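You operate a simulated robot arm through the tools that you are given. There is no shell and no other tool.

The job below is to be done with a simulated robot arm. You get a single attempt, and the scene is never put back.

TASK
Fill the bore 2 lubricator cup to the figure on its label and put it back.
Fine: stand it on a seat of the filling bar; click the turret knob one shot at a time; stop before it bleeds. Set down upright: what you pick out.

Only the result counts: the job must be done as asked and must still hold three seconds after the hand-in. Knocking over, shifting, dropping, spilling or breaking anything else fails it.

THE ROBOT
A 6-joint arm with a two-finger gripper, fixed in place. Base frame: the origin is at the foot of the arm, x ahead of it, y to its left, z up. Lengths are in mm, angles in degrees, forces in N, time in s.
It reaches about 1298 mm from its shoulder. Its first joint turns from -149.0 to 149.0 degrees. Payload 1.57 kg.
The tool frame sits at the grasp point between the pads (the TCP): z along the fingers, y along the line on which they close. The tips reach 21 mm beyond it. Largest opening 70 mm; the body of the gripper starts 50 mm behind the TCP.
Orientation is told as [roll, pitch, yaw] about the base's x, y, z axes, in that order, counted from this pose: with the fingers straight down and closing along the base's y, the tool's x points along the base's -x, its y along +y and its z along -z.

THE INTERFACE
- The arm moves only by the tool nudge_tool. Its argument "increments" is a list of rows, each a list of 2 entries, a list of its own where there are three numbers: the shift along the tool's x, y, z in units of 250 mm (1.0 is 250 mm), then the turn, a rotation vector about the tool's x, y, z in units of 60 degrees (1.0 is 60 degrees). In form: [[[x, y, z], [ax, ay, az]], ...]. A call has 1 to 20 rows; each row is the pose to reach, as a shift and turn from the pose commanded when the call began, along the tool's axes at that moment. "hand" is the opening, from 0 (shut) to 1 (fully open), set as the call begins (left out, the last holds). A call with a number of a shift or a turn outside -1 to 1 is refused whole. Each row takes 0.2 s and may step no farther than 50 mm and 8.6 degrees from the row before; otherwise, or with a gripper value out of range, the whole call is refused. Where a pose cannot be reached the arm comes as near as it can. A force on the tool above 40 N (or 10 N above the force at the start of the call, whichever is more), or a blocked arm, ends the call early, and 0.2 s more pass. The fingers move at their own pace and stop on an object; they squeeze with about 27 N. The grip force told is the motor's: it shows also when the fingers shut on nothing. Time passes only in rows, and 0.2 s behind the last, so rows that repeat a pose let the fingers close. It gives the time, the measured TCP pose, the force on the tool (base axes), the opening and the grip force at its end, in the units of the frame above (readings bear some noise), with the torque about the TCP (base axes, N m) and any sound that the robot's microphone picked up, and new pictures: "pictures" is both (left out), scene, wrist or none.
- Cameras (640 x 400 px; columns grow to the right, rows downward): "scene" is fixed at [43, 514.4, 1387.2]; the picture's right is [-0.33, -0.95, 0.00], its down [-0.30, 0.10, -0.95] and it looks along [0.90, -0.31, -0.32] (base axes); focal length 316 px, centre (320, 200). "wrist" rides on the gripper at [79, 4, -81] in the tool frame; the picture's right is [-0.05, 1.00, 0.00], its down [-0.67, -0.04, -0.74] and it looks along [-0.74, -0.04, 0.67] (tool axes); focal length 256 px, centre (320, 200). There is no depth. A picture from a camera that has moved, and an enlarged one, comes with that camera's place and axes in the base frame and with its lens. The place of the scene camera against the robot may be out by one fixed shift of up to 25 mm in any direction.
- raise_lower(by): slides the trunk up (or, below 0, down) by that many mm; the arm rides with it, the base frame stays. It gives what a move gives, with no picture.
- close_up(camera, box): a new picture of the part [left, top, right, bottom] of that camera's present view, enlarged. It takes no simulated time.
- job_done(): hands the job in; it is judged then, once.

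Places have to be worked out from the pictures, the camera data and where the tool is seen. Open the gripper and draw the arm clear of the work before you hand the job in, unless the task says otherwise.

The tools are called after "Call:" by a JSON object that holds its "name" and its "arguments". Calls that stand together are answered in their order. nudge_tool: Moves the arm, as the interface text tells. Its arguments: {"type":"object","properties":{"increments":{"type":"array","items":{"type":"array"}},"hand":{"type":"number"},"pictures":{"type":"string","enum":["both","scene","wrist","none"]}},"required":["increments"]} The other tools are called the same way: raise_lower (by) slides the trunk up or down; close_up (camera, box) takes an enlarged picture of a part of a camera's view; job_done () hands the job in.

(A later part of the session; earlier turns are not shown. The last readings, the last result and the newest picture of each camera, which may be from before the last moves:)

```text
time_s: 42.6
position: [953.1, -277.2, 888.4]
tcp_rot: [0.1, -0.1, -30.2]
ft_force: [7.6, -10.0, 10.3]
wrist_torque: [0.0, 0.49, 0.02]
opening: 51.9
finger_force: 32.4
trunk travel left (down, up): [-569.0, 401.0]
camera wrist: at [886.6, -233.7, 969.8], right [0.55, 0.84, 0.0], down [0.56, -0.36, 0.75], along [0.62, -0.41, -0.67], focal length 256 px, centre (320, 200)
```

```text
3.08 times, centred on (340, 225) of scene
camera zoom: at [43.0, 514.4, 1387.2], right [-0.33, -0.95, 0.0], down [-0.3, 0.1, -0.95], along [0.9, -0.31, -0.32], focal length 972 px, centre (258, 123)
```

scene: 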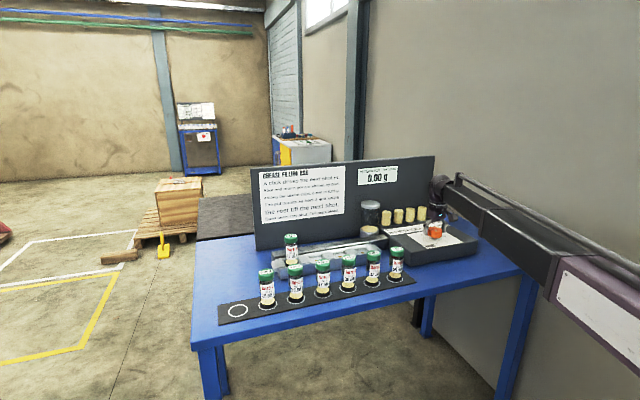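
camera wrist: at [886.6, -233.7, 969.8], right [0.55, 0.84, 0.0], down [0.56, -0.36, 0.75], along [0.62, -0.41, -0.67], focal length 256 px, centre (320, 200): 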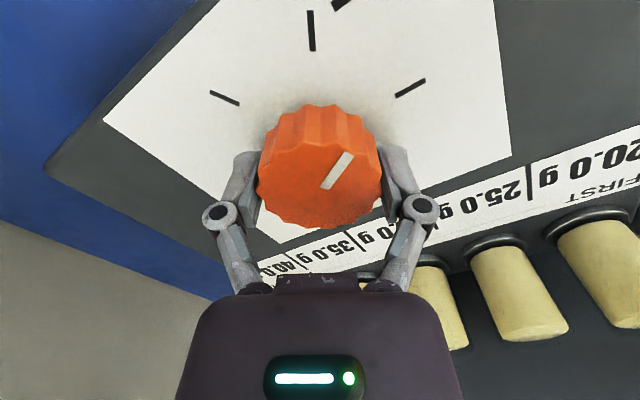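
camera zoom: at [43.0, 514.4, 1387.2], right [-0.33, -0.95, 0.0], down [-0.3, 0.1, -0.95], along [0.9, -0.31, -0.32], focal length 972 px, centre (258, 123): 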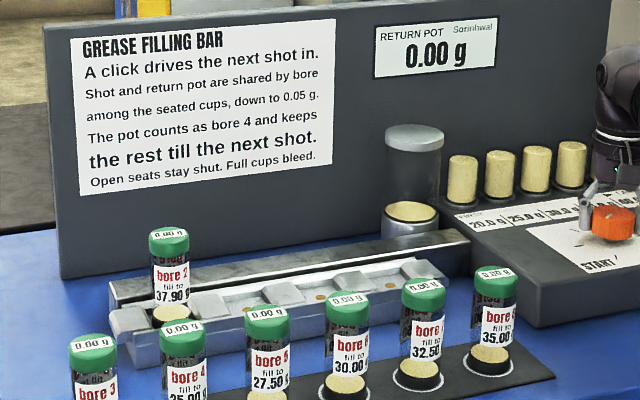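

At 30° nothing has fired yet; the side force of about 12 N suggests the tool axis is slightly off the knob's. I follow the force with a sub-millimetre shift and turn the remaining 30°.

Call:
{"name": "nudge_tool", "arguments": {"increments": [[[-0.0024, -0.0009, 0], [0, 0, 0.1]], [[-0.0024, -0.0009, 0], [0, 0, 0.2]], [[-0.0024, -0.0009, 0], [0, 0, 0.3]], [[-0.0024, -0.0009, 0], [0, 0, 0.4]], [[-0.0024, -0.0009, 0], [0, 0, 0.5]]], "pictures": "both"}}

Call:
{"name": "close_up", "arguments": {"camera": "scene", "box": [260, 160, 420, 290]}}

Call:
{"name": "close_up", "arguments": {"camera": "wrist", "box": [180, 0, 460, 240]}}

```text
time_s: 43.8
position: [952.3, -278.8, 886.3]
tcp_rot: [-0.1, -0.1, -60.3]
ft_force: [-16.2, -17.6, -4.1]
wrist_torque: [-0.27, -0.37, 0.11]
opening: 51.8
finger_force: 32.3
trunk travel left (down, up): [-569.0, 401.0]
camera wrist: at [916.1, -207.9, 969.9], right [0.89, 0.45, 0.0], down [0.3, -0.6, 0.74], along [0.33, -0.67, -0.67], focal length 256 px, centre (320, 200)
```

scene: 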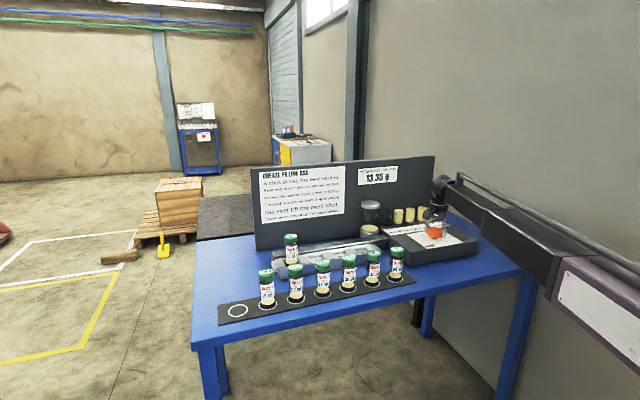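
wrist: 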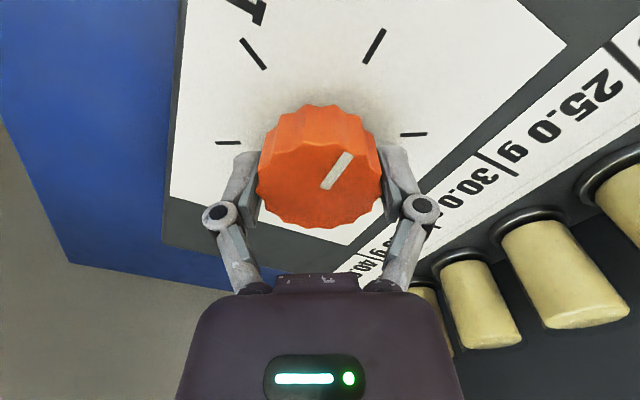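

```text
3.08 times, centred on (340, 225) of scene
camera zoom: at [43.0, 514.4, 1387.2], right [-0.33, -0.95, 0.0], down [-0.3, 0.1, -0.95], along [0.9, -0.31, -0.32], focal length 972 px, centre (258, 123)
```

zoom: 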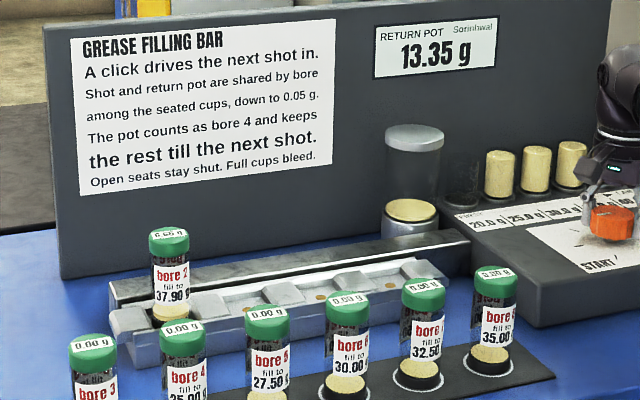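

```text
1.67 times, centred on (320, 120) of wrist
camera zoom: at [916.1, -207.9, 969.9], right [0.89, 0.45, 0.0], down [0.3, -0.6, 0.74], along [0.33, -0.67, -0.67], focal length 427 px, centre (320, 333)
```

zoom: 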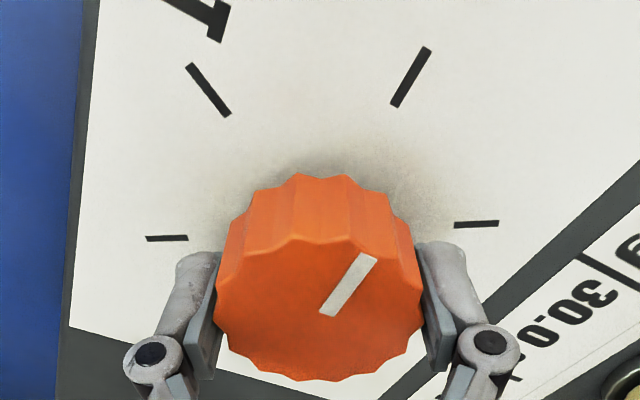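

First click confirmed: pot 13.35 g and cup 6.65 g, exactly as predicted. From the tool displacement at the three angles I infer the true knob axis is near (950.2, -275.4); I open and look.

Call:
{"name": "nudge_tool", "arguments": {"increments": [[[0, 0, 0], [0, 0, 0]], [[0, 0, 0], [0, 0, 0]], [[0, 0, 0], [0, 0, 0]]], "hand": 1.0, "pictures": "wrist"}}

Call:
{"name": "close_up", "arguments": {"camera": "wrist", "box": [180, 0, 460, 240]}}

Call:
{"name": "close_up", "arguments": {"camera": "scene", "box": [260, 160, 420, 290]}}

```text
time_s: 44.6
position: [954.4, -276.3, 887.3]
tcp_rot: [0.0, 0.1, -60.1]
ft_force: [0.1, -0.4, 0.2]
wrist_torque: [-0.01, -0.04, 0.02]
opening: 70.1
finger_force: 0.0
trunk travel left (down, up): [-569.0, 401.0]
camera wrist: at [918.3, -205.5, 969.6], right [0.89, 0.45, 0.0], down [0.3, -0.59, 0.74], along [0.34, -0.66, -0.67], focal length 256 px, centre (320, 200)
```

wrist: 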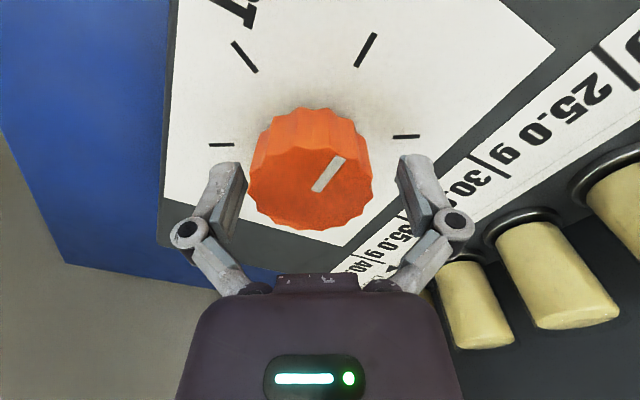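

```text
1.67 times, centred on (320, 120) of wrist
camera zoom: at [918.3, -205.5, 969.6], right [0.89, 0.45, 0.0], down [0.3, -0.59, 0.74], along [0.34, -0.66, -0.67], focal length 427 px, centre (320, 333)
```

zoom: 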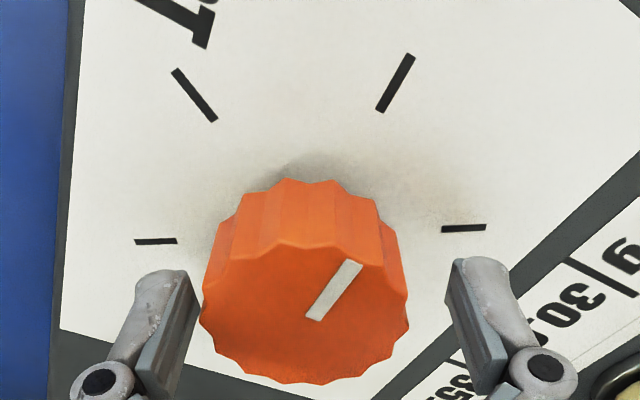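

```text
3.08 times, centred on (340, 225) of scene
camera zoom: at [43.0, 514.4, 1387.2], right [-0.33, -0.95, 0.0], down [-0.3, 0.1, -0.95], along [0.9, -0.31, -0.32], focal length 972 px, centre (258, 123)
```

zoom: 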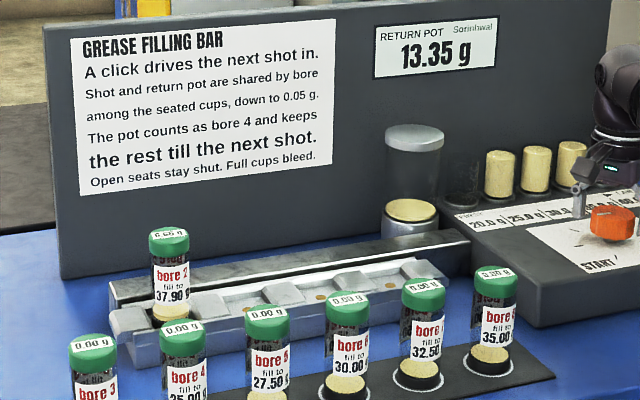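

The view at -60° shows the knob about 4 mm off in tool y, consistent with the axis being some 5 mm nearer the robot than the TCP. I shift by (-5, +1.1) mm in base and re-check.

Call:
{"name": "nudge_tool", "arguments": {"increments": [[[0.007, -0.0075, 0], [0, 0, 0]], [[0.0138, -0.0151, 0], [0, 0, 0]], [[0.0138, -0.0151, 0], [0, 0, 0]]], "pictures": "wrist"}}

Call:
{"name": "close_up", "arguments": {"camera": "wrist", "box": [200, 80, 440, 240]}}

```text
time_s: 45.4
position: [949.5, -275.1, 888.5]
tcp_rot: [0.2, 0.0, -60.0]
ft_force: [-0.2, 0.4, -0.7]
wrist_torque: [0.03, 0.01, 0.0]
opening: 69.9
finger_force: 0.0
trunk travel left (down, up): [-569.0, 401.0]
camera wrist: at [912.8, -204.6, 969.5], right [0.89, 0.45, 0.0], down [0.3, -0.59, 0.74], along [0.34, -0.66, -0.67], focal length 256 px, centre (320, 200)
```

wrist: 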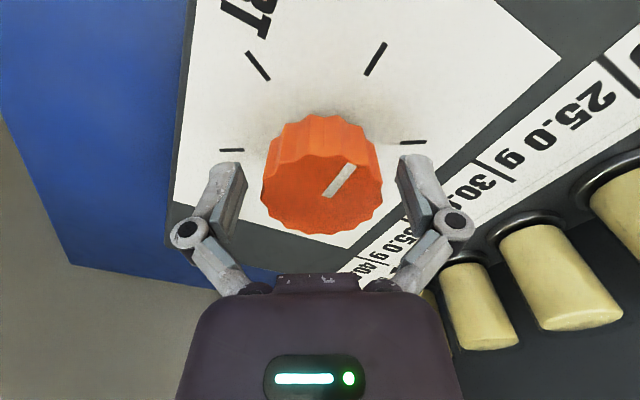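

```text
2.50 times, centred on (320, 160) of wrist
camera zoom: at [912.8, -204.6, 969.5], right [0.89, 0.45, 0.0], down [0.3, -0.59, 0.74], along [0.34, -0.66, -0.67], focal length 640 px, centre (320, 300)
```

zoom: 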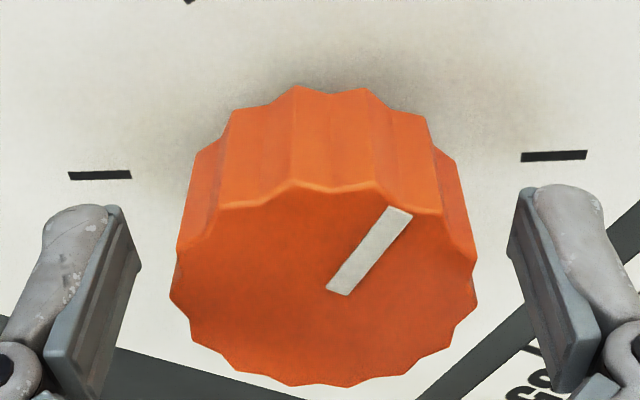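

The knob is now centred between the pads at this angle. I turn the open gripper back to 0° around the knob and check centring there.

Call:
{"name": "nudge_tool", "arguments": {"increments": [[[0, 0, 0], [0, 0, -0.13]], [[0, 0, 0], [0, 0, -0.26]], [[0, 0, 0], [0, 0, -0.39]], [[0, 0, 0], [0, 0, -0.52]], [[0, 0, 0], [0, 0, -0.65]], [[0, 0, 0], [0, 0, -0.78]], [[0, 0, 0], [0, 0, -0.9]], [[0, 0, 0], [0, 0, -1.0]], [[0, 0, 0], [0, 0, -1.0]]], "pictures": "wrist"}}

Call:
{"name": "close_up", "arguments": {"camera": "wrist", "box": [200, 80, 440, 240]}}

Call:
{"name": "close_up", "arguments": {"camera": "scene", "box": [260, 160, 420, 290]}}

```text
time_s: 47.4
position: [949.4, -275.1, 888.6]
tcp_rot: [0.0, 0.2, 0.1]
ft_force: [0.2, -0.6, 0.1]
wrist_torque: [-0.02, -0.02, -0.01]
opening: 70.2
finger_force: 0.0
trunk travel left (down, up): [-569.0, 401.0]
camera wrist: at [869.9, -271.1, 969.5], right [0.05, 1.0, 0.0], down [0.67, -0.03, 0.74], along [0.74, -0.04, -0.67], focal length 256 px, centre (320, 200)
```

wrist: 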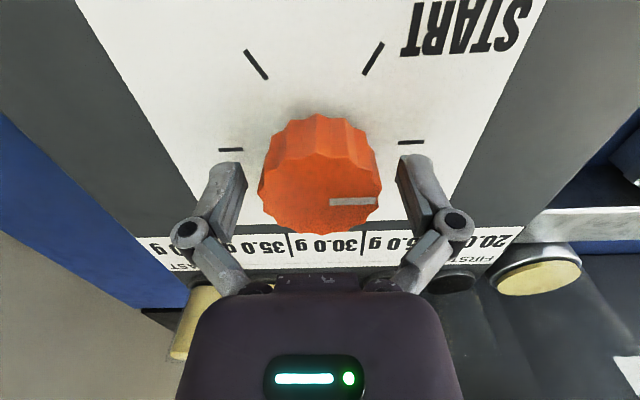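

```text
2.50 times, centred on (320, 160) of wrist
camera zoom: at [869.9, -271.1, 969.5], right [0.05, 1.0, 0.0], down [0.67, -0.03, 0.74], along [0.74, -0.04, -0.67], focal length 640 px, centre (320, 300)
```

zoom: 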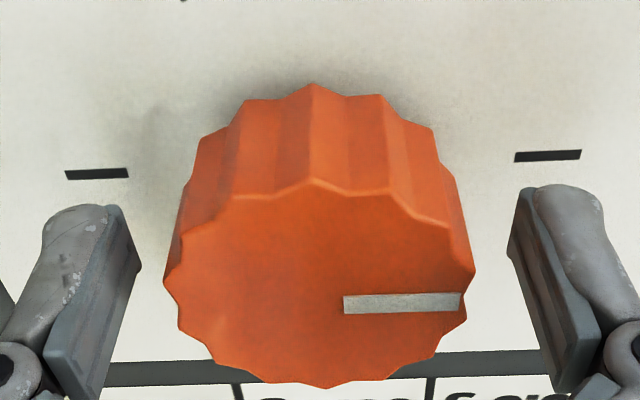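

```text
3.08 times, centred on (340, 225) of scene
camera zoom: at [43.0, 514.4, 1387.2], right [-0.33, -0.95, 0.0], down [-0.3, 0.1, -0.95], along [0.9, -0.31, -0.32], focal length 972 px, centre (258, 123)
```

zoom: 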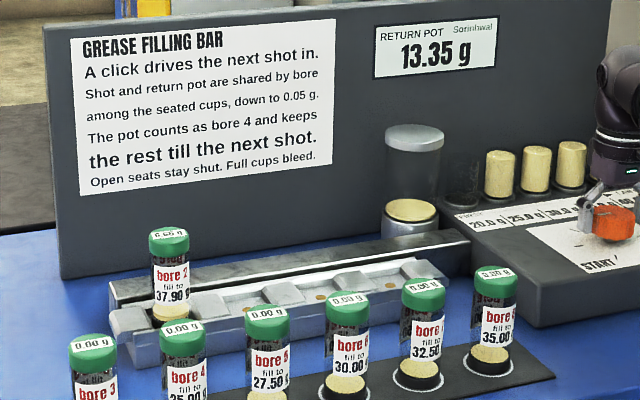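

Centred to within about 0.6 mm. I apply a final trim of (+0.6, -0.6) mm, then close on the knob again.

Call:
{"name": "nudge_tool", "arguments": {"increments": [[[-0.0023, -0.0025, 0], [0, 0, 0]], [[-0.0023, -0.0025, 0], [0, 0, 0]]], "pictures": "none"}}

Call:
{"name": "nudge_tool", "arguments": {"increments": [[[0, 0, 0], [0, 0, 0]], [[0, 0, 0], [0, 0, 0]], [[0, 0, 0], [0, 0, 0]]], "hand": 0.0, "pictures": "wrist"}}

```text
time_s: 48.0
position: [949.4, -276.7, 887.3]
tcp_rot: [-0.1, 0.0, -0.1]
ft_force: [0.8, 0.3, -0.1]
wrist_torque: [0.0, -0.01, 0.01]
opening: 69.9
finger_force: 0.1
trunk travel left (down, up): [-569.0, 401.0]
```

```text
time_s: 48.8
position: [949.8, -275.6, 888.1]
tcp_rot: [0.0, 0.0, 0.0]
ft_force: [3.5, 2.3, 7.8]
wrist_torque: [0.02, -0.1, 0.01]
opening: 51.9
finger_force: 32.2
trunk travel left (down, up): [-569.0, 401.0]
camera wrist: at [870.7, -271.1, 970.0], right [0.05, 1.0, 0.0], down [0.67, -0.04, 0.75], along [0.74, -0.04, -0.67], focal length 256 px, centre (320, 200)
```

wrist: 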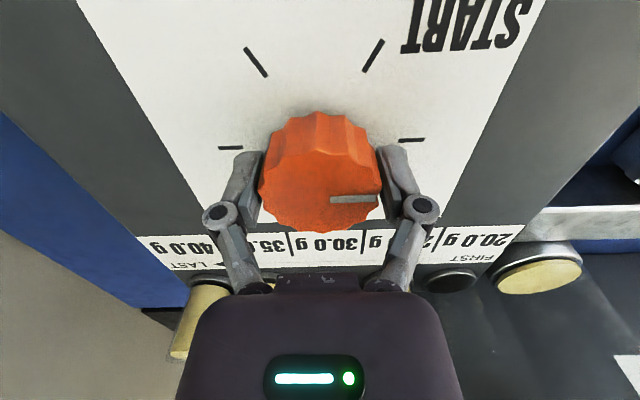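

Gripped again with only small forces. I turn 60° clockwise for the second shot.

Call:
{"name": "nudge_tool", "arguments": {"increments": [[[0, 0, 0], [0, 0, 0.125]], [[0, 0, 0], [0, 0, 0.25]], [[0, 0, 0], [0, 0, 0.375]], [[0, 0, 0], [0, 0, 0.5]], [[0, 0, 0], [0, 0, 0.625]], [[0, 0, 0], [0, 0, 0.75]], [[0, 0, 0], [0, 0, 0.875]], [[0, 0, 0], [0, 0, 1.0]]], "pictures": "both"}}

Call:
{"name": "close_up", "arguments": {"camera": "scene", "box": [260, 160, 420, 290]}}

Call:
{"name": "close_up", "arguments": {"camera": "scene", "box": [270, 225, 310, 270]}}

```text
time_s: 50.6
position: [950.0, -276.5, 888.4]
tcp_rot: [0.0, 0.0, -60.2]
ft_force: [9.7, 2.4, 9.9]
wrist_torque: [-0.14, -0.1, 0.01]
opening: 51.8
finger_force: 32.0
trunk travel left (down, up): [-569.0, 401.0]
camera wrist: at [913.9, -204.8, 969.9], right [0.89, 0.45, 0.0], down [0.3, -0.6, 0.75], along [0.34, -0.67, -0.67], focal length 256 px, centre (320, 200)
```

scene: 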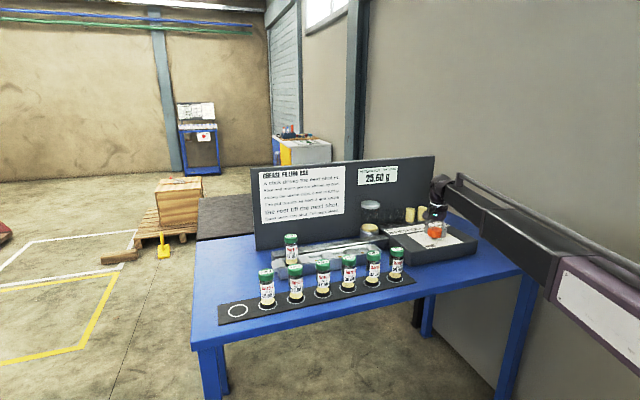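
wrist: 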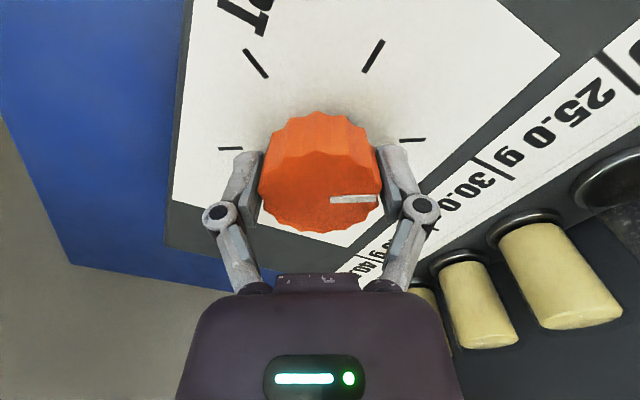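

```text
3.08 times, centred on (340, 225) of scene
camera zoom: at [43.0, 514.4, 1387.2], right [-0.33, -0.95, 0.0], down [-0.3, 0.1, -0.95], along [0.9, -0.31, -0.32], focal length 972 px, centre (258, 123)
```

zoom: 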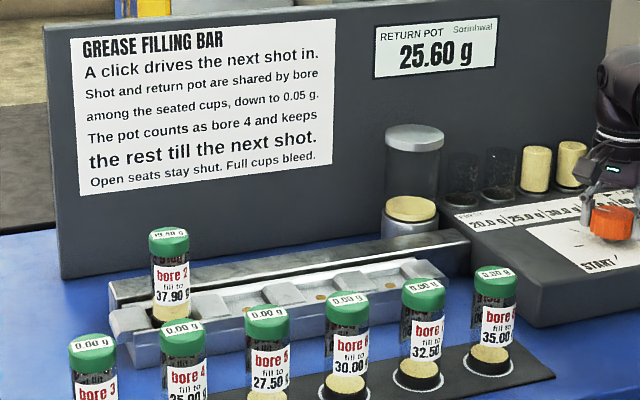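

```text
8.89 times, centred on (290, 248) of scene
camera zoom: at [43.0, 514.4, 1387.2], right [-0.33, -0.95, 0.0], down [-0.3, 0.1, -0.95], along [0.9, -0.31, -0.32], focal length 2808 px, centre (587, -222)
```

zoom: 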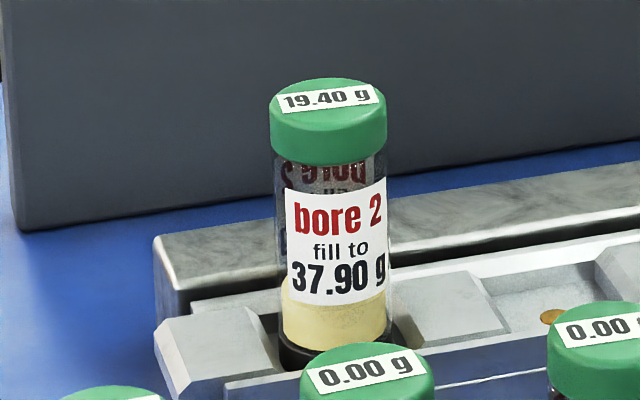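

Second click confirmed: cup 19.40 g, pot 25.60 g. I open, return to 0° and re-grip for the third and last click.

Call:
{"name": "nudge_tool", "arguments": {"increments": [[[0, 0, 0], [0, 0, 0]], [[0, 0, 0], [0, 0, 0]], [[0, 0, 0], [0, 0, 0]]], "hand": 1.0, "pictures": "wrist"}}

Call:
{"name": "close_up", "arguments": {"camera": "wrist", "box": [200, 80, 440, 240]}}

```text
time_s: 51.4
position: [949.4, -276.7, 887.3]
tcp_rot: [0.0, 0.0, -60.1]
ft_force: [-0.3, 0.9, -0.1]
wrist_torque: [0.03, 0.02, -0.01]
opening: 70.0
finger_force: 0.0
trunk travel left (down, up): [-569.0, 401.0]
camera wrist: at [913.7, -205.5, 969.5], right [0.89, 0.45, 0.0], down [0.3, -0.59, 0.74], along [0.34, -0.66, -0.67], focal length 256 px, centre (320, 200)
```

wrist: 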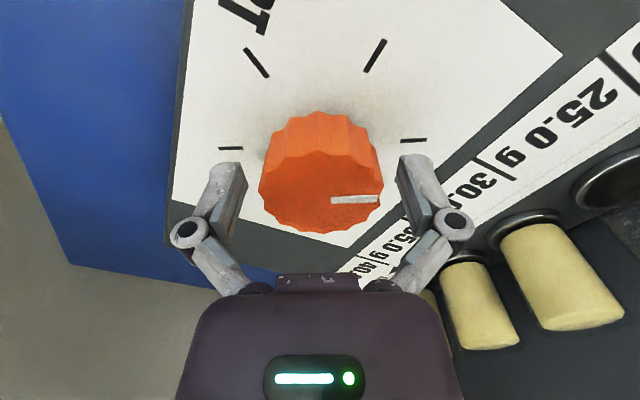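

```text
2.50 times, centred on (320, 160) of wrist
camera zoom: at [913.7, -205.5, 969.5], right [0.89, 0.45, 0.0], down [0.3, -0.59, 0.74], along [0.34, -0.66, -0.67], focal length 640 px, centre (320, 300)
```

zoom: 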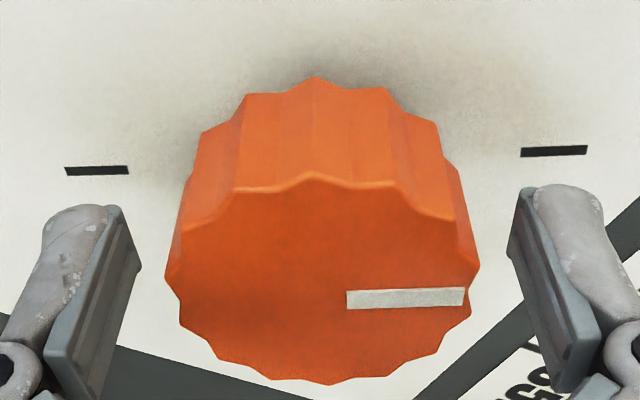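

The knob stayed put and is well centred. I rotate the open gripper back to 0°, then close.

Call:
{"name": "nudge_tool", "arguments": {"increments": [[[0, 0, 0], [0, 0, -0.13]], [[0, 0, 0], [0, 0, -0.26]], [[0, 0, 0], [0, 0, -0.39]], [[0, 0, 0], [0, 0, -0.52]], [[0, 0, 0], [0, 0, -0.65]], [[0, 0, 0], [0, 0, -0.78]], [[0, 0, 0], [0, 0, -0.9]], [[0, 0, 0], [0, 0, -1.0]], [[0, 0, 0], [0, 0, -1.0]]], "pictures": "wrist"}}

Call:
{"name": "nudge_tool", "arguments": {"increments": [[[0, 0, 0], [0, 0, 0]], [[0, 0, 0], [0, 0, 0]], [[0, 0, 0], [0, 0, 0]]], "hand": 0.0, "pictures": "wrist"}}

Call:
{"name": "close_up", "arguments": {"camera": "scene", "box": [260, 160, 420, 290]}}

```text
time_s: 53.4
position: [949.3, -276.0, 888.2]
tcp_rot: [-0.1, 0.0, 0.1]
ft_force: [0.2, -0.6, -0.5]
wrist_torque: [-0.04, 0.01, -0.01]
opening: 70.1
finger_force: 0.0
trunk travel left (down, up): [-569.0, 401.0]
camera wrist: at [870.2, -272.0, 969.5], right [0.05, 1.0, 0.0], down [0.67, -0.03, 0.74], along [0.74, -0.04, -0.67], focal length 256 px, centre (320, 200)
```

wrist: 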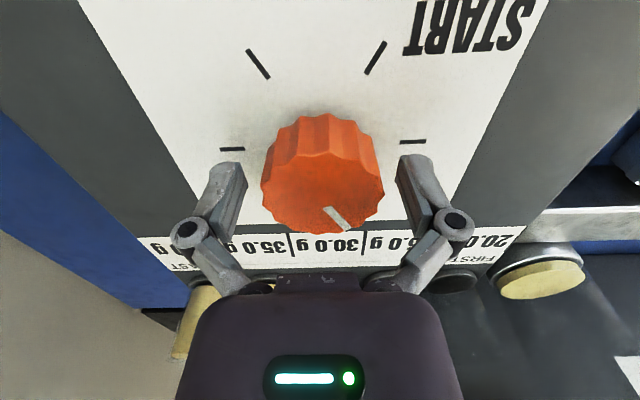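

```text
time_s: 54.2
position: [950.9, -275.0, 888.9]
tcp_rot: [0.1, 0.0, 0.1]
ft_force: [0.7, 5.1, 3.3]
wrist_torque: [0.28, -0.06, 0.0]
opening: 51.6
finger_force: 32.2
trunk travel left (down, up): [-569.0, 401.0]
camera wrist: at [870.1, -271.1, 969.9], right [0.05, 1.0, 0.0], down [0.67, -0.04, 0.75], along [0.74, -0.04, -0.67], focal length 256 px, centre (320, 200)
```

wrist: 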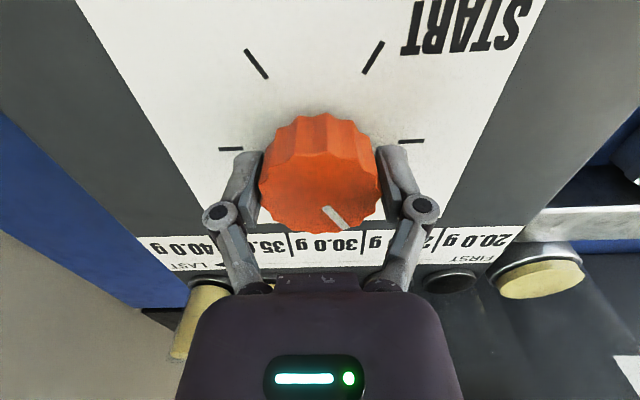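

```text
3.08 times, centred on (340, 225) of scene
camera zoom: at [43.0, 514.4, 1387.2], right [-0.33, -0.95, 0.0], down [-0.3, 0.1, -0.95], along [0.9, -0.31, -0.32], focal length 972 px, centre (258, 123)
```

zoom: 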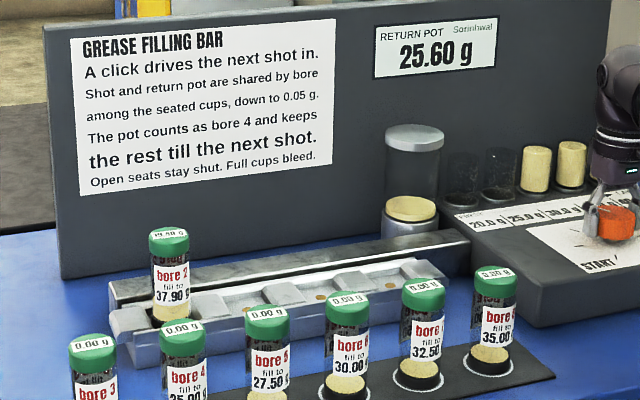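

Gripped, and the figures are unchanged at 25.60 g and 19.40 g. I turn 60° clockwise for the third and final shot.

Call:
{"name": "nudge_tool", "arguments": {"increments": [[[0, 0, 0], [0, 0, 0.125]], [[0, 0, 0], [0, 0, 0.25]], [[0, 0, 0], [0, 0, 0.375]], [[0, 0, 0], [0, 0, 0.5]], [[0, 0, 0], [0, 0, 0.625]], [[0, 0, 0], [0, 0, 0.75]], [[0, 0, 0], [0, 0, 0.875]], [[0, 0, 0], [0, 0, 1.0]]], "pictures": "both"}}

Call:
{"name": "close_up", "arguments": {"camera": "scene", "box": [260, 160, 420, 290]}}

Call:
{"name": "close_up", "arguments": {"camera": "scene", "box": [270, 225, 310, 270]}}

```text
time_s: 56.0
position: [950.3, -274.2, 888.9]
tcp_rot: [-0.1, 0.0, -60.1]
ft_force: [3.9, 6.5, 4.2]
wrist_torque: [0.08, 0.3, 0.02]
opening: 51.7
finger_force: 31.9
trunk travel left (down, up): [-569.0, 401.0]
camera wrist: at [913.7, -204.3, 969.9], right [0.89, 0.45, 0.0], down [0.3, -0.6, 0.75], along [0.34, -0.67, -0.67], focal length 256 px, centre (320, 200)
```

scene: 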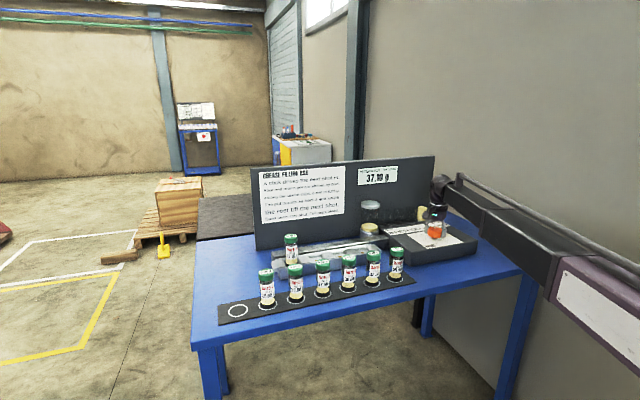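
wrist: 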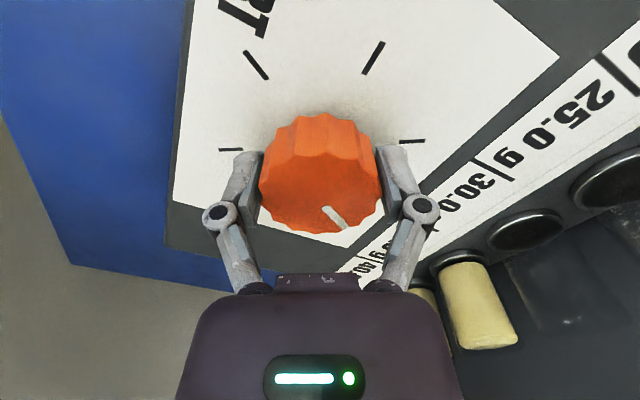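

```text
3.08 times, centred on (340, 225) of scene
camera zoom: at [43.0, 514.4, 1387.2], right [-0.33, -0.95, 0.0], down [-0.3, 0.1, -0.95], along [0.9, -0.31, -0.32], focal length 972 px, centre (258, 123)
```

zoom: 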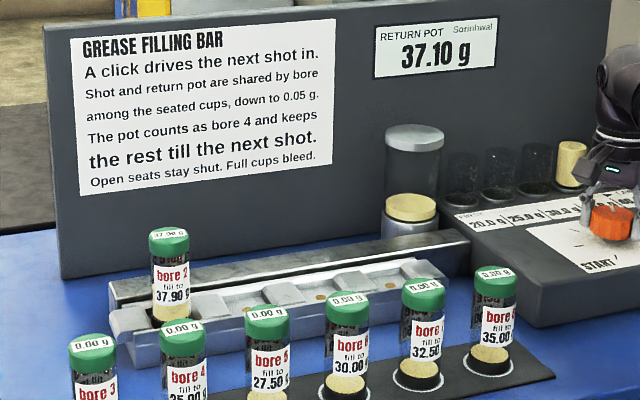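

```text
8.89 times, centred on (290, 248) of scene
camera zoom: at [43.0, 514.4, 1387.2], right [-0.33, -0.95, 0.0], down [-0.3, 0.1, -0.95], along [0.9, -0.31, -0.32], focal length 2808 px, centre (587, -222)
```

zoom: 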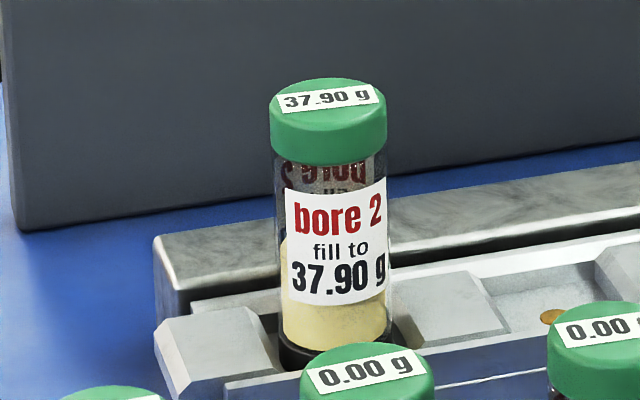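

The cup reads exactly 37.90 g and the pot 37.10 g. I open, rise straight up off the knob, and turn the wrist back at a safe height.

Call:
{"name": "nudge_tool", "arguments": {"increments": [[[0, 0, 0], [0, 0, 0]], [[0, 0, 0], [0, 0, 0]], [[0, 0, 0], [0, 0, 0]]], "hand": 1.0, "pictures": "wrist"}}

Call:
{"name": "raise_lower", "arguments": {"by": 183}}

Call:
{"name": "nudge_tool", "arguments": {"increments": [[[0, 0, 0], [0, 0, -0.13]], [[0, 0, 0], [0, 0, -0.26]], [[0, 0, 0], [0, 0, -0.39]], [[0, 0, 0], [0, 0, -0.52]], [[0, 0, 0], [0, 0, -0.65]], [[0, 0, 0], [0, 0, -0.78]], [[0, 0, 0], [0, 0, -0.9]], [[0, 0, 0], [0, 0, -1.0]], [[0, 0, 0], [0, 0, -1.0]]], "pictures": "both"}}

Call:
{"name": "close_up", "arguments": {"camera": "scene", "box": [260, 160, 420, 290]}}

```text
time_s: 56.8
position: [950.1, -275.7, 887.0]
tcp_rot: [0.0, 0.0, -60.0]
ft_force: [0.1, -0.2, -0.3]
wrist_torque: [-0.02, 0.01, -0.01]
opening: 69.8
finger_force: 0.1
trunk travel left (down, up): [-569.0, 401.0]
camera wrist: at [913.4, -205.2, 969.5], right [0.89, 0.45, 0.0], down [0.3, -0.59, 0.74], along [0.34, -0.66, -0.67], focal length 256 px, centre (320, 200)
```

wrist: 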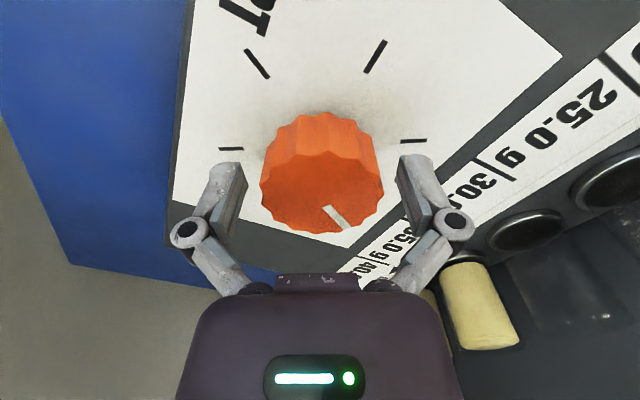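

```text
time_s: 58.8
position: [950.2, -276.5, 1070.3]
tcp_rot: [0.1, 0.1, -60.0]
ft_force: [0.1, 0.0, 0.4]
wrist_torque: [0.02, -0.01, 0.03]
opening: 70.0
finger_force: 0.1
trunk travel left (down, up): [-752.0, 218.0]
```

```text
time_s: 60.8
position: [950.3, -276.3, 1070.2]
tcp_rot: [0.0, 0.0, 0.2]
ft_force: [-0.2, 0.1, 0.3]
wrist_torque: [-0.03, -0.03, 0.02]
opening: 70.0
finger_force: 0.0
trunk travel left (down, up): [-752.0, 218.0]
camera wrist: at [870.4, -271.9, 1152.5], right [0.05, 1.0, 0.0], down [0.67, -0.03, 0.74], along [0.74, -0.04, -0.67], focal length 256 px, centre (320, 200)
```

scene: 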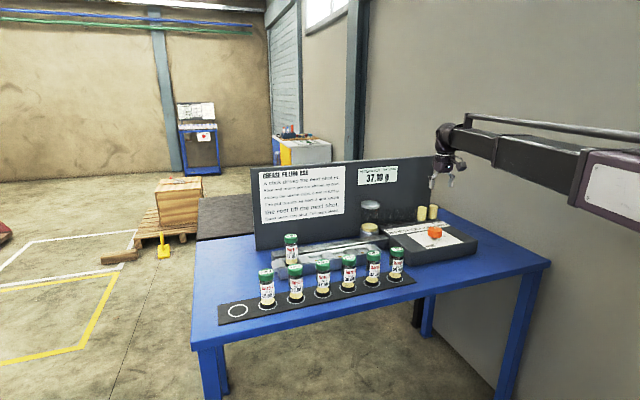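
wrist: 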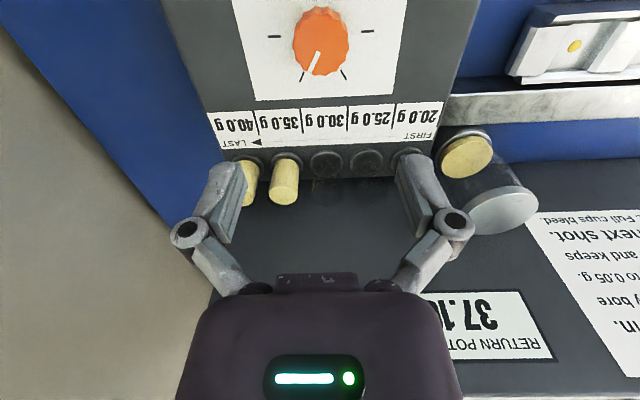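

```text
3.08 times, centred on (340, 225) of scene
camera zoom: at [43.0, 514.4, 1387.2], right [-0.33, -0.95, 0.0], down [-0.3, 0.1, -0.95], along [0.9, -0.31, -0.32], focal length 972 px, centre (258, 123)
```

zoom: 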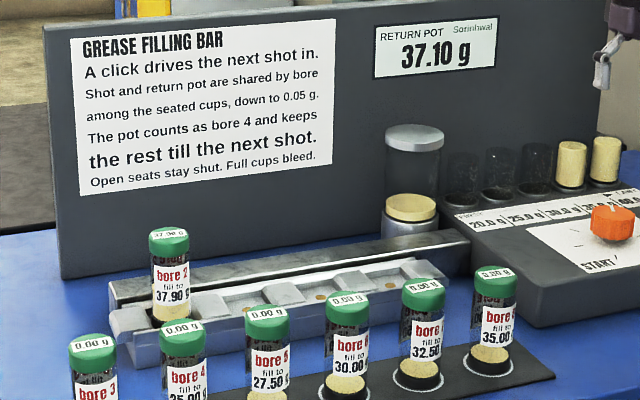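

All steady. I return over the seated cup: +35 mm in x and +555.5 mm in y, at the present height.

Call:
{"name": "nudge_tool", "arguments": {"increments": [[[-0.02, 0.16, 0], [0, 0, 0]], [[-0.04, 0.32, 0], [0, 0, 0]], [[-0.05, 0.48, 0], [0, 0, 0]], [[-0.06, 0.64, 0], [0, 0, 0]], [[-0.06, 0.8, 0], [0, 0, 0]], [[-0.06, 0.96, 0], [0, 0, 0]]], "pictures": "none"}}

Call:
{"name": "nudge_tool", "arguments": {"increments": [[[-0.01, 0.16, 0], [0, 0, 0]], [[-0.02, 0.32, 0], [0, 0, 0]], [[-0.04, 0.48, 0], [0, 0, 0]], [[-0.06, 0.64, 0], [0, 0, 0]], [[-0.08, 0.8, 0], [0, 0, 0]], [[-0.08, 0.96, 0], [0, 0, 0]]], "pictures": "none"}}

Call:
{"name": "nudge_tool", "arguments": {"increments": [[[0, 0.15, 0], [0, 0, 0]], [[0, 0.302, 0], [0, 0, 0]], [[0, 0.302, 0], [0, 0, 0]]], "pictures": "both"}}

Call:
{"name": "close_up", "arguments": {"camera": "wrist", "box": [240, 20, 400, 150]}}

```text
time_s: 62.2
position: [964.0, -36.7, 1070.1]
tcp_rot: [0.0, 0.0, -0.1]
ft_force: [-0.6, -0.1, 0.1]
wrist_torque: [0.01, -0.03, -0.03]
opening: 69.9
finger_force: 0.1
trunk travel left (down, up): [-752.0, 218.0]
```

```text
time_s: 63.6
position: [984.2, 205.2, 1071.3]
tcp_rot: [0.1, -0.1, -0.1]
ft_force: [0.5, 0.6, 0.0]
wrist_torque: [0.0, -0.02, -0.02]
opening: 70.2
finger_force: 0.0
trunk travel left (down, up): [-752.0, 218.0]
```

```text
time_s: 64.4
position: [984.9, 278.3, 1071.5]
tcp_rot: [0.1, 0.0, 0.0]
ft_force: [-0.1, 1.0, 0.2]
wrist_torque: [0.05, -0.01, 0.0]
opening: 70.0
finger_force: 0.0
trunk travel left (down, up): [-752.0, 218.0]
camera wrist: at [904.7, 283.5, 1152.6], right [0.05, 1.0, 0.0], down [0.67, -0.04, 0.74], along [0.74, -0.04, -0.67], focal length 256 px, centre (320, 200)
```

scene: 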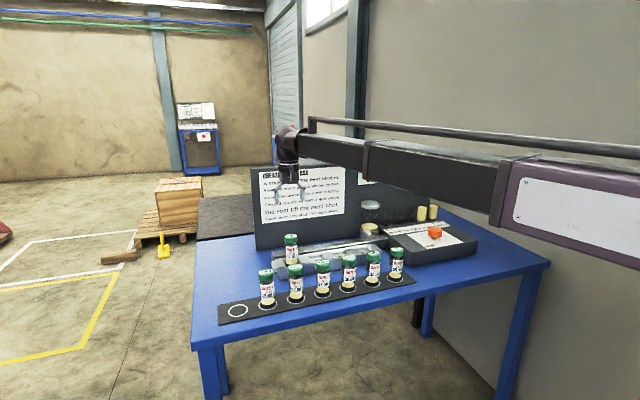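
wrist: 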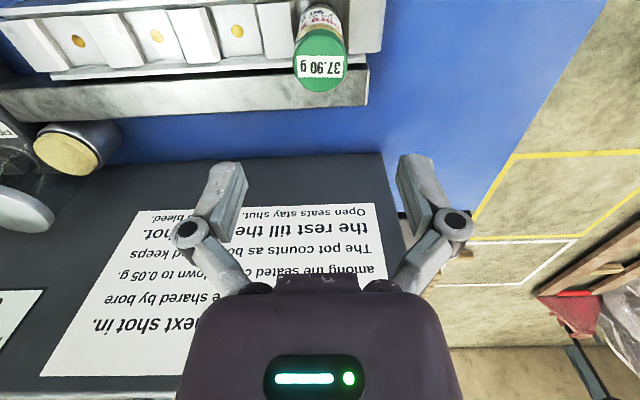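

```text
3.08 times, centred on (320, 85) of wrist
camera zoom: at [904.7, 283.5, 1152.6], right [0.05, 1.0, 0.0], down [0.67, -0.04, 0.74], along [0.74, -0.04, -0.67], focal length 788 px, centre (320, 554)
```

zoom: 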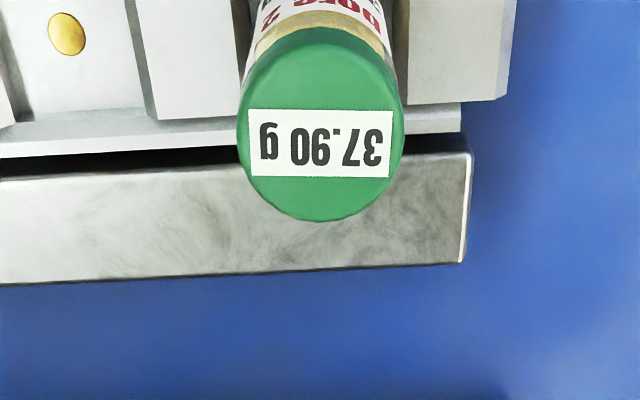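

The cup reads 37.90 g and sits under the tool as before. I trim x by 0.7 mm and lower to the same grip height as at release (trunk -150 mm), pausing once to check.

Call:
{"name": "nudge_tool", "arguments": {"increments": [[[-0.0028, 0.0004, 0], [0, 0, 0]], [[-0.0028, 0.0004, 0], [0, 0, 0]]], "hand": 0.92, "pictures": "none"}}

Call:
{"name": "raise_lower", "arguments": {"by": -105}}

Call:
{"name": "nudge_tool", "arguments": {"increments": [[[0, 0, 0], [0, 0, 0]]], "pictures": "wrist"}}

```text
time_s: 65.0
position: [985.5, 278.6, 1070.6]
tcp_rot: [-0.1, -0.1, 0.0]
ft_force: [-0.4, 0.3, -0.4]
wrist_torque: [0.0, -0.03, 0.02]
opening: 64.4
finger_force: 0.1
trunk travel left (down, up): [-752.0, 218.0]
```

```text
time_s: 66.4
position: [984.1, 279.1, 966.2]
tcp_rot: [0.0, 0.0, 0.0]
ft_force: [0.1, -0.3, -0.1]
wrist_torque: [-0.01, 0.0, 0.01]
opening: 64.7
finger_force: 0.1
trunk travel left (down, up): [-647.0, 323.0]
```

```text
time_s: 66.8
position: [985.8, 278.8, 966.0]
tcp_rot: [0.0, 0.0, 0.1]
ft_force: [0.0, 0.2, -0.2]
wrist_torque: [0.02, 0.02, -0.01]
opening: 64.4
finger_force: 0.0
trunk travel left (down, up): [-647.0, 323.0]
camera wrist: at [905.6, 283.8, 1047.6], right [0.05, 1.0, 0.0], down [0.67, -0.04, 0.74], along [0.74, -0.04, -0.67], focal length 256 px, centre (320, 200)
```

wrist: 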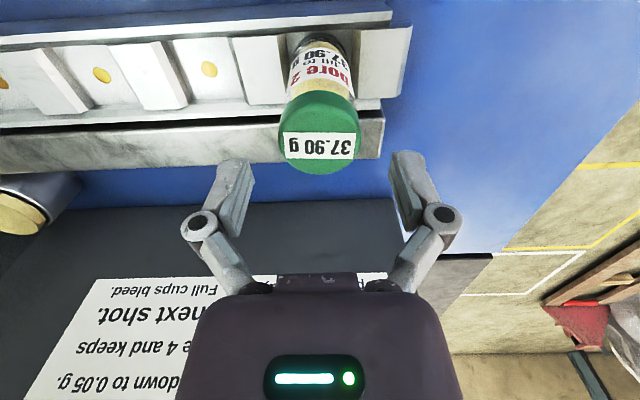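

Still centred between the fingers. I lower the last 45 mm and close on the lid.

Call:
{"name": "raise_lower", "arguments": {"by": -45}}

Call:
{"name": "nudge_tool", "arguments": {"increments": [[[0, 0, 0], [0, 0, 0]], [[0, 0, 0], [0, 0, 0]], [[0, 0, 0], [0, 0, 0]], [[0, 0, 0], [0, 0, 0]]], "hand": 0.0, "pictures": "wrist"}}

```text
time_s: 67.6
position: [985.3, 278.7, 920.5]
tcp_rot: [0.0, 0.0, 0.0]
ft_force: [-0.8, 0.6, -0.1]
wrist_torque: [-0.02, -0.05, -0.03]
opening: 64.5
finger_force: 0.2
trunk travel left (down, up): [-602.0, 368.0]
```

```text
time_s: 68.6
position: [985.7, 279.5, 921.8]
tcp_rot: [0.0, 0.1, 0.0]
ft_force: [0.3, 0.2, 4.2]
wrist_torque: [0.03, -0.02, 0.0]
opening: 42.9
finger_force: 27.0
trunk travel left (down, up): [-602.0, 368.0]
camera wrist: at [905.3, 283.7, 1003.0], right [0.05, 1.0, 0.0], down [0.67, -0.04, 0.75], along [0.74, -0.04, -0.67], focal length 256 px, centre (320, 200)
```

wrist: 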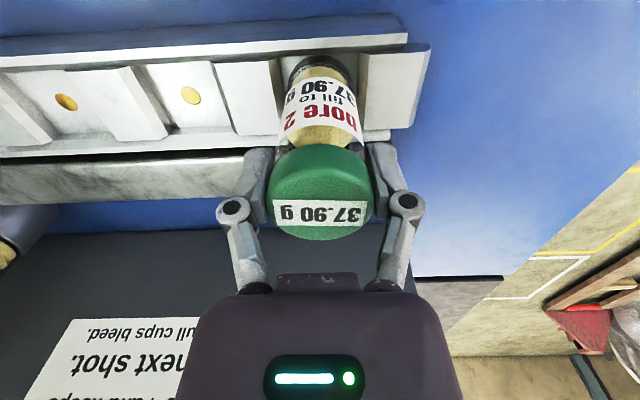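

Gripped at 42.9 mm. I lift straight up, first gently out of the seat, then to travel height.

Call:
{"name": "raise_lower", "arguments": {"by": 20}}

Call:
{"name": "raise_lower", "arguments": {"by": 130}}

Call:
{"name": "nudge_tool", "arguments": {"increments": [[[0, 0, 0], [0, 0, 0]]], "pictures": "both"}}

```text
time_s: 69.3
position: [986.1, 279.7, 940.5]
tcp_rot: [0.0, 0.0, 0.0]
ft_force: [0.1, 1.0, -0.5]
wrist_torque: [0.02, 0.01, 0.0]
opening: 43.0
finger_force: 27.4
trunk travel left (down, up): [-622.0, 348.0]
```

```text
time_s: 70.9
position: [985.9, 280.7, 1069.6]
tcp_rot: [0.1, 0.0, -0.1]
ft_force: [-1.1, -0.3, -0.8]
wrist_torque: [0.05, -0.02, 0.01]
opening: 43.1
finger_force: 27.3
trunk travel left (down, up): [-752.0, 218.0]
```

```text
time_s: 71.3
position: [985.8, 280.1, 1070.9]
tcp_rot: [0.1, 0.0, 0.0]
ft_force: [0.3, -0.3, -0.9]
wrist_torque: [0.03, -0.04, 0.02]
opening: 42.9
finger_force: 27.3
trunk travel left (down, up): [-752.0, 218.0]
camera wrist: at [905.8, 283.8, 1152.4], right [0.05, 1.0, 0.0], down [0.67, -0.04, 0.74], along [0.74, -0.04, -0.67], focal length 256 px, centre (320, 200)
```

scene: 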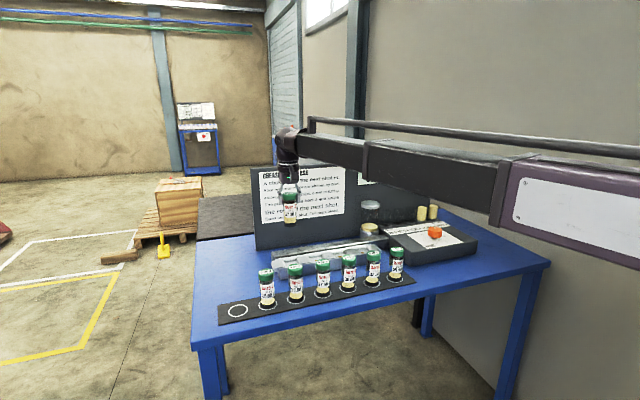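
wrist: 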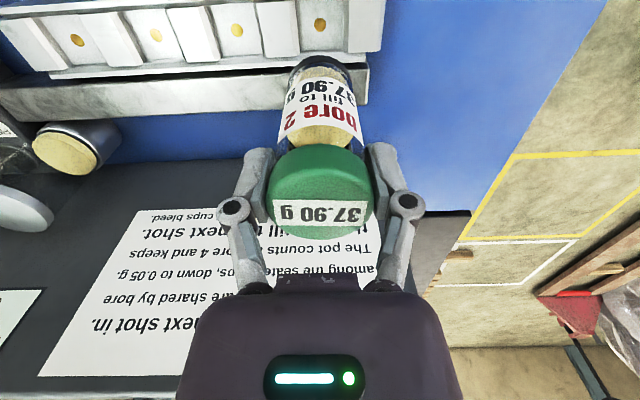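

Cup is clear and upright. I travel back over its ring: -150.6 mm in x and +195.8 mm in y.

Call:
{"name": "nudge_tool", "arguments": {"increments": [[[0.06, 0.08, 0], [0, 0, 0]], [[0.15, 0.2, 0], [0, 0, 0]], [[0.25, 0.33, 0], [0, 0, 0]], [[0.35, 0.46, 0], [0, 0, 0]], [[0.45, 0.59, 0], [0, 0, 0]], [[0.54, 0.7, 0], [0, 0, 0]], [[0.602, 0.783, 0], [0, 0, 0]], [[0.602, 0.783, 0], [0, 0, 0]]], "pictures": "both"}}

Call:
{"name": "close_up", "arguments": {"camera": "wrist", "box": [260, 0, 380, 75]}}

Call:
{"name": "close_up", "arguments": {"camera": "scene", "box": [200, 200, 300, 330]}}

```text
time_s: 73.1
position: [835.4, 476.1, 1070.1]
tcp_rot: [0.0, 0.0, -0.1]
ft_force: [-0.6, -0.6, -1.1]
wrist_torque: [-0.01, -0.02, 0.0]
opening: 42.9
finger_force: 26.6
trunk travel left (down, up): [-752.0, 218.0]
camera wrist: at [755.3, 480.4, 1152.4], right [0.05, 1.0, 0.0], down [0.67, -0.04, 0.74], along [0.74, -0.04, -0.67], focal length 256 px, centre (320, 200)
```

scene: 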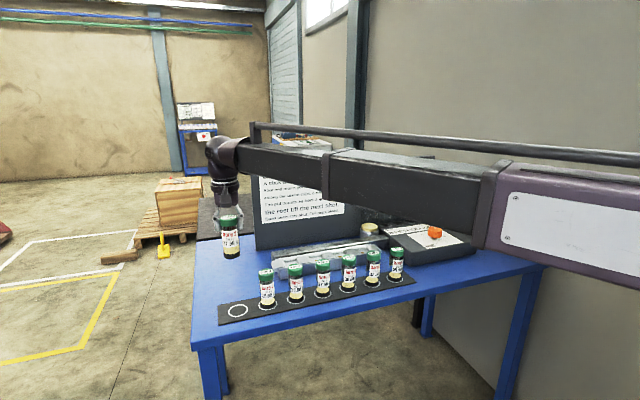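
wrist: 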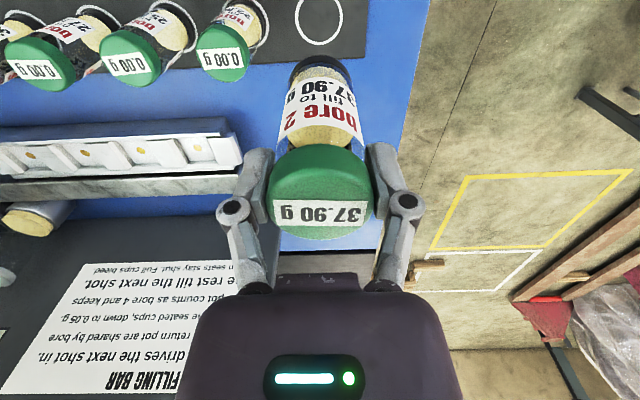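

```text
5.33 times, centred on (320, 38) of wrist
camera zoom: at [755.3, 480.4, 1152.4], right [0.05, 1.0, 0.0], down [0.67, -0.04, 0.74], along [0.74, -0.04, -0.67], focal length 1365 px, centre (320, 1067)
```

zoom: 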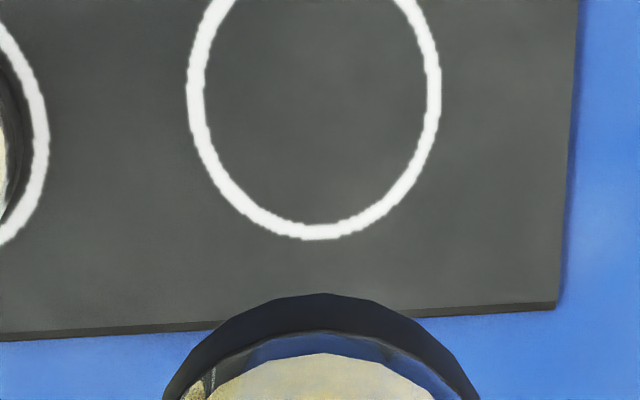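

```text
3.08 times, centred on (250, 265) of scene
camera zoom: at [43.0, 514.4, 1387.2], right [-0.33, -0.95, 0.0], down [-0.3, 0.1, -0.95], along [0.9, -0.31, -0.32], focal length 972 px, centre (535, 0)
```

zoom: 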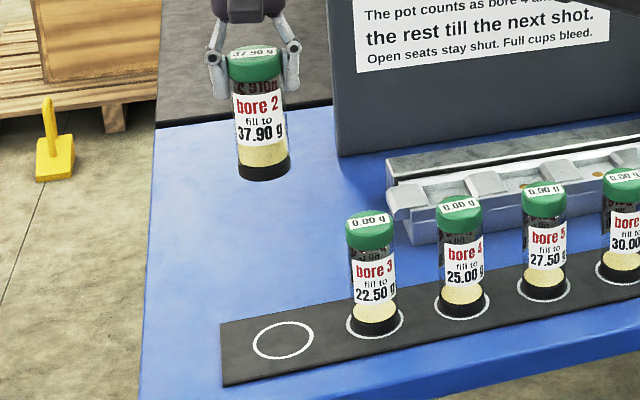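

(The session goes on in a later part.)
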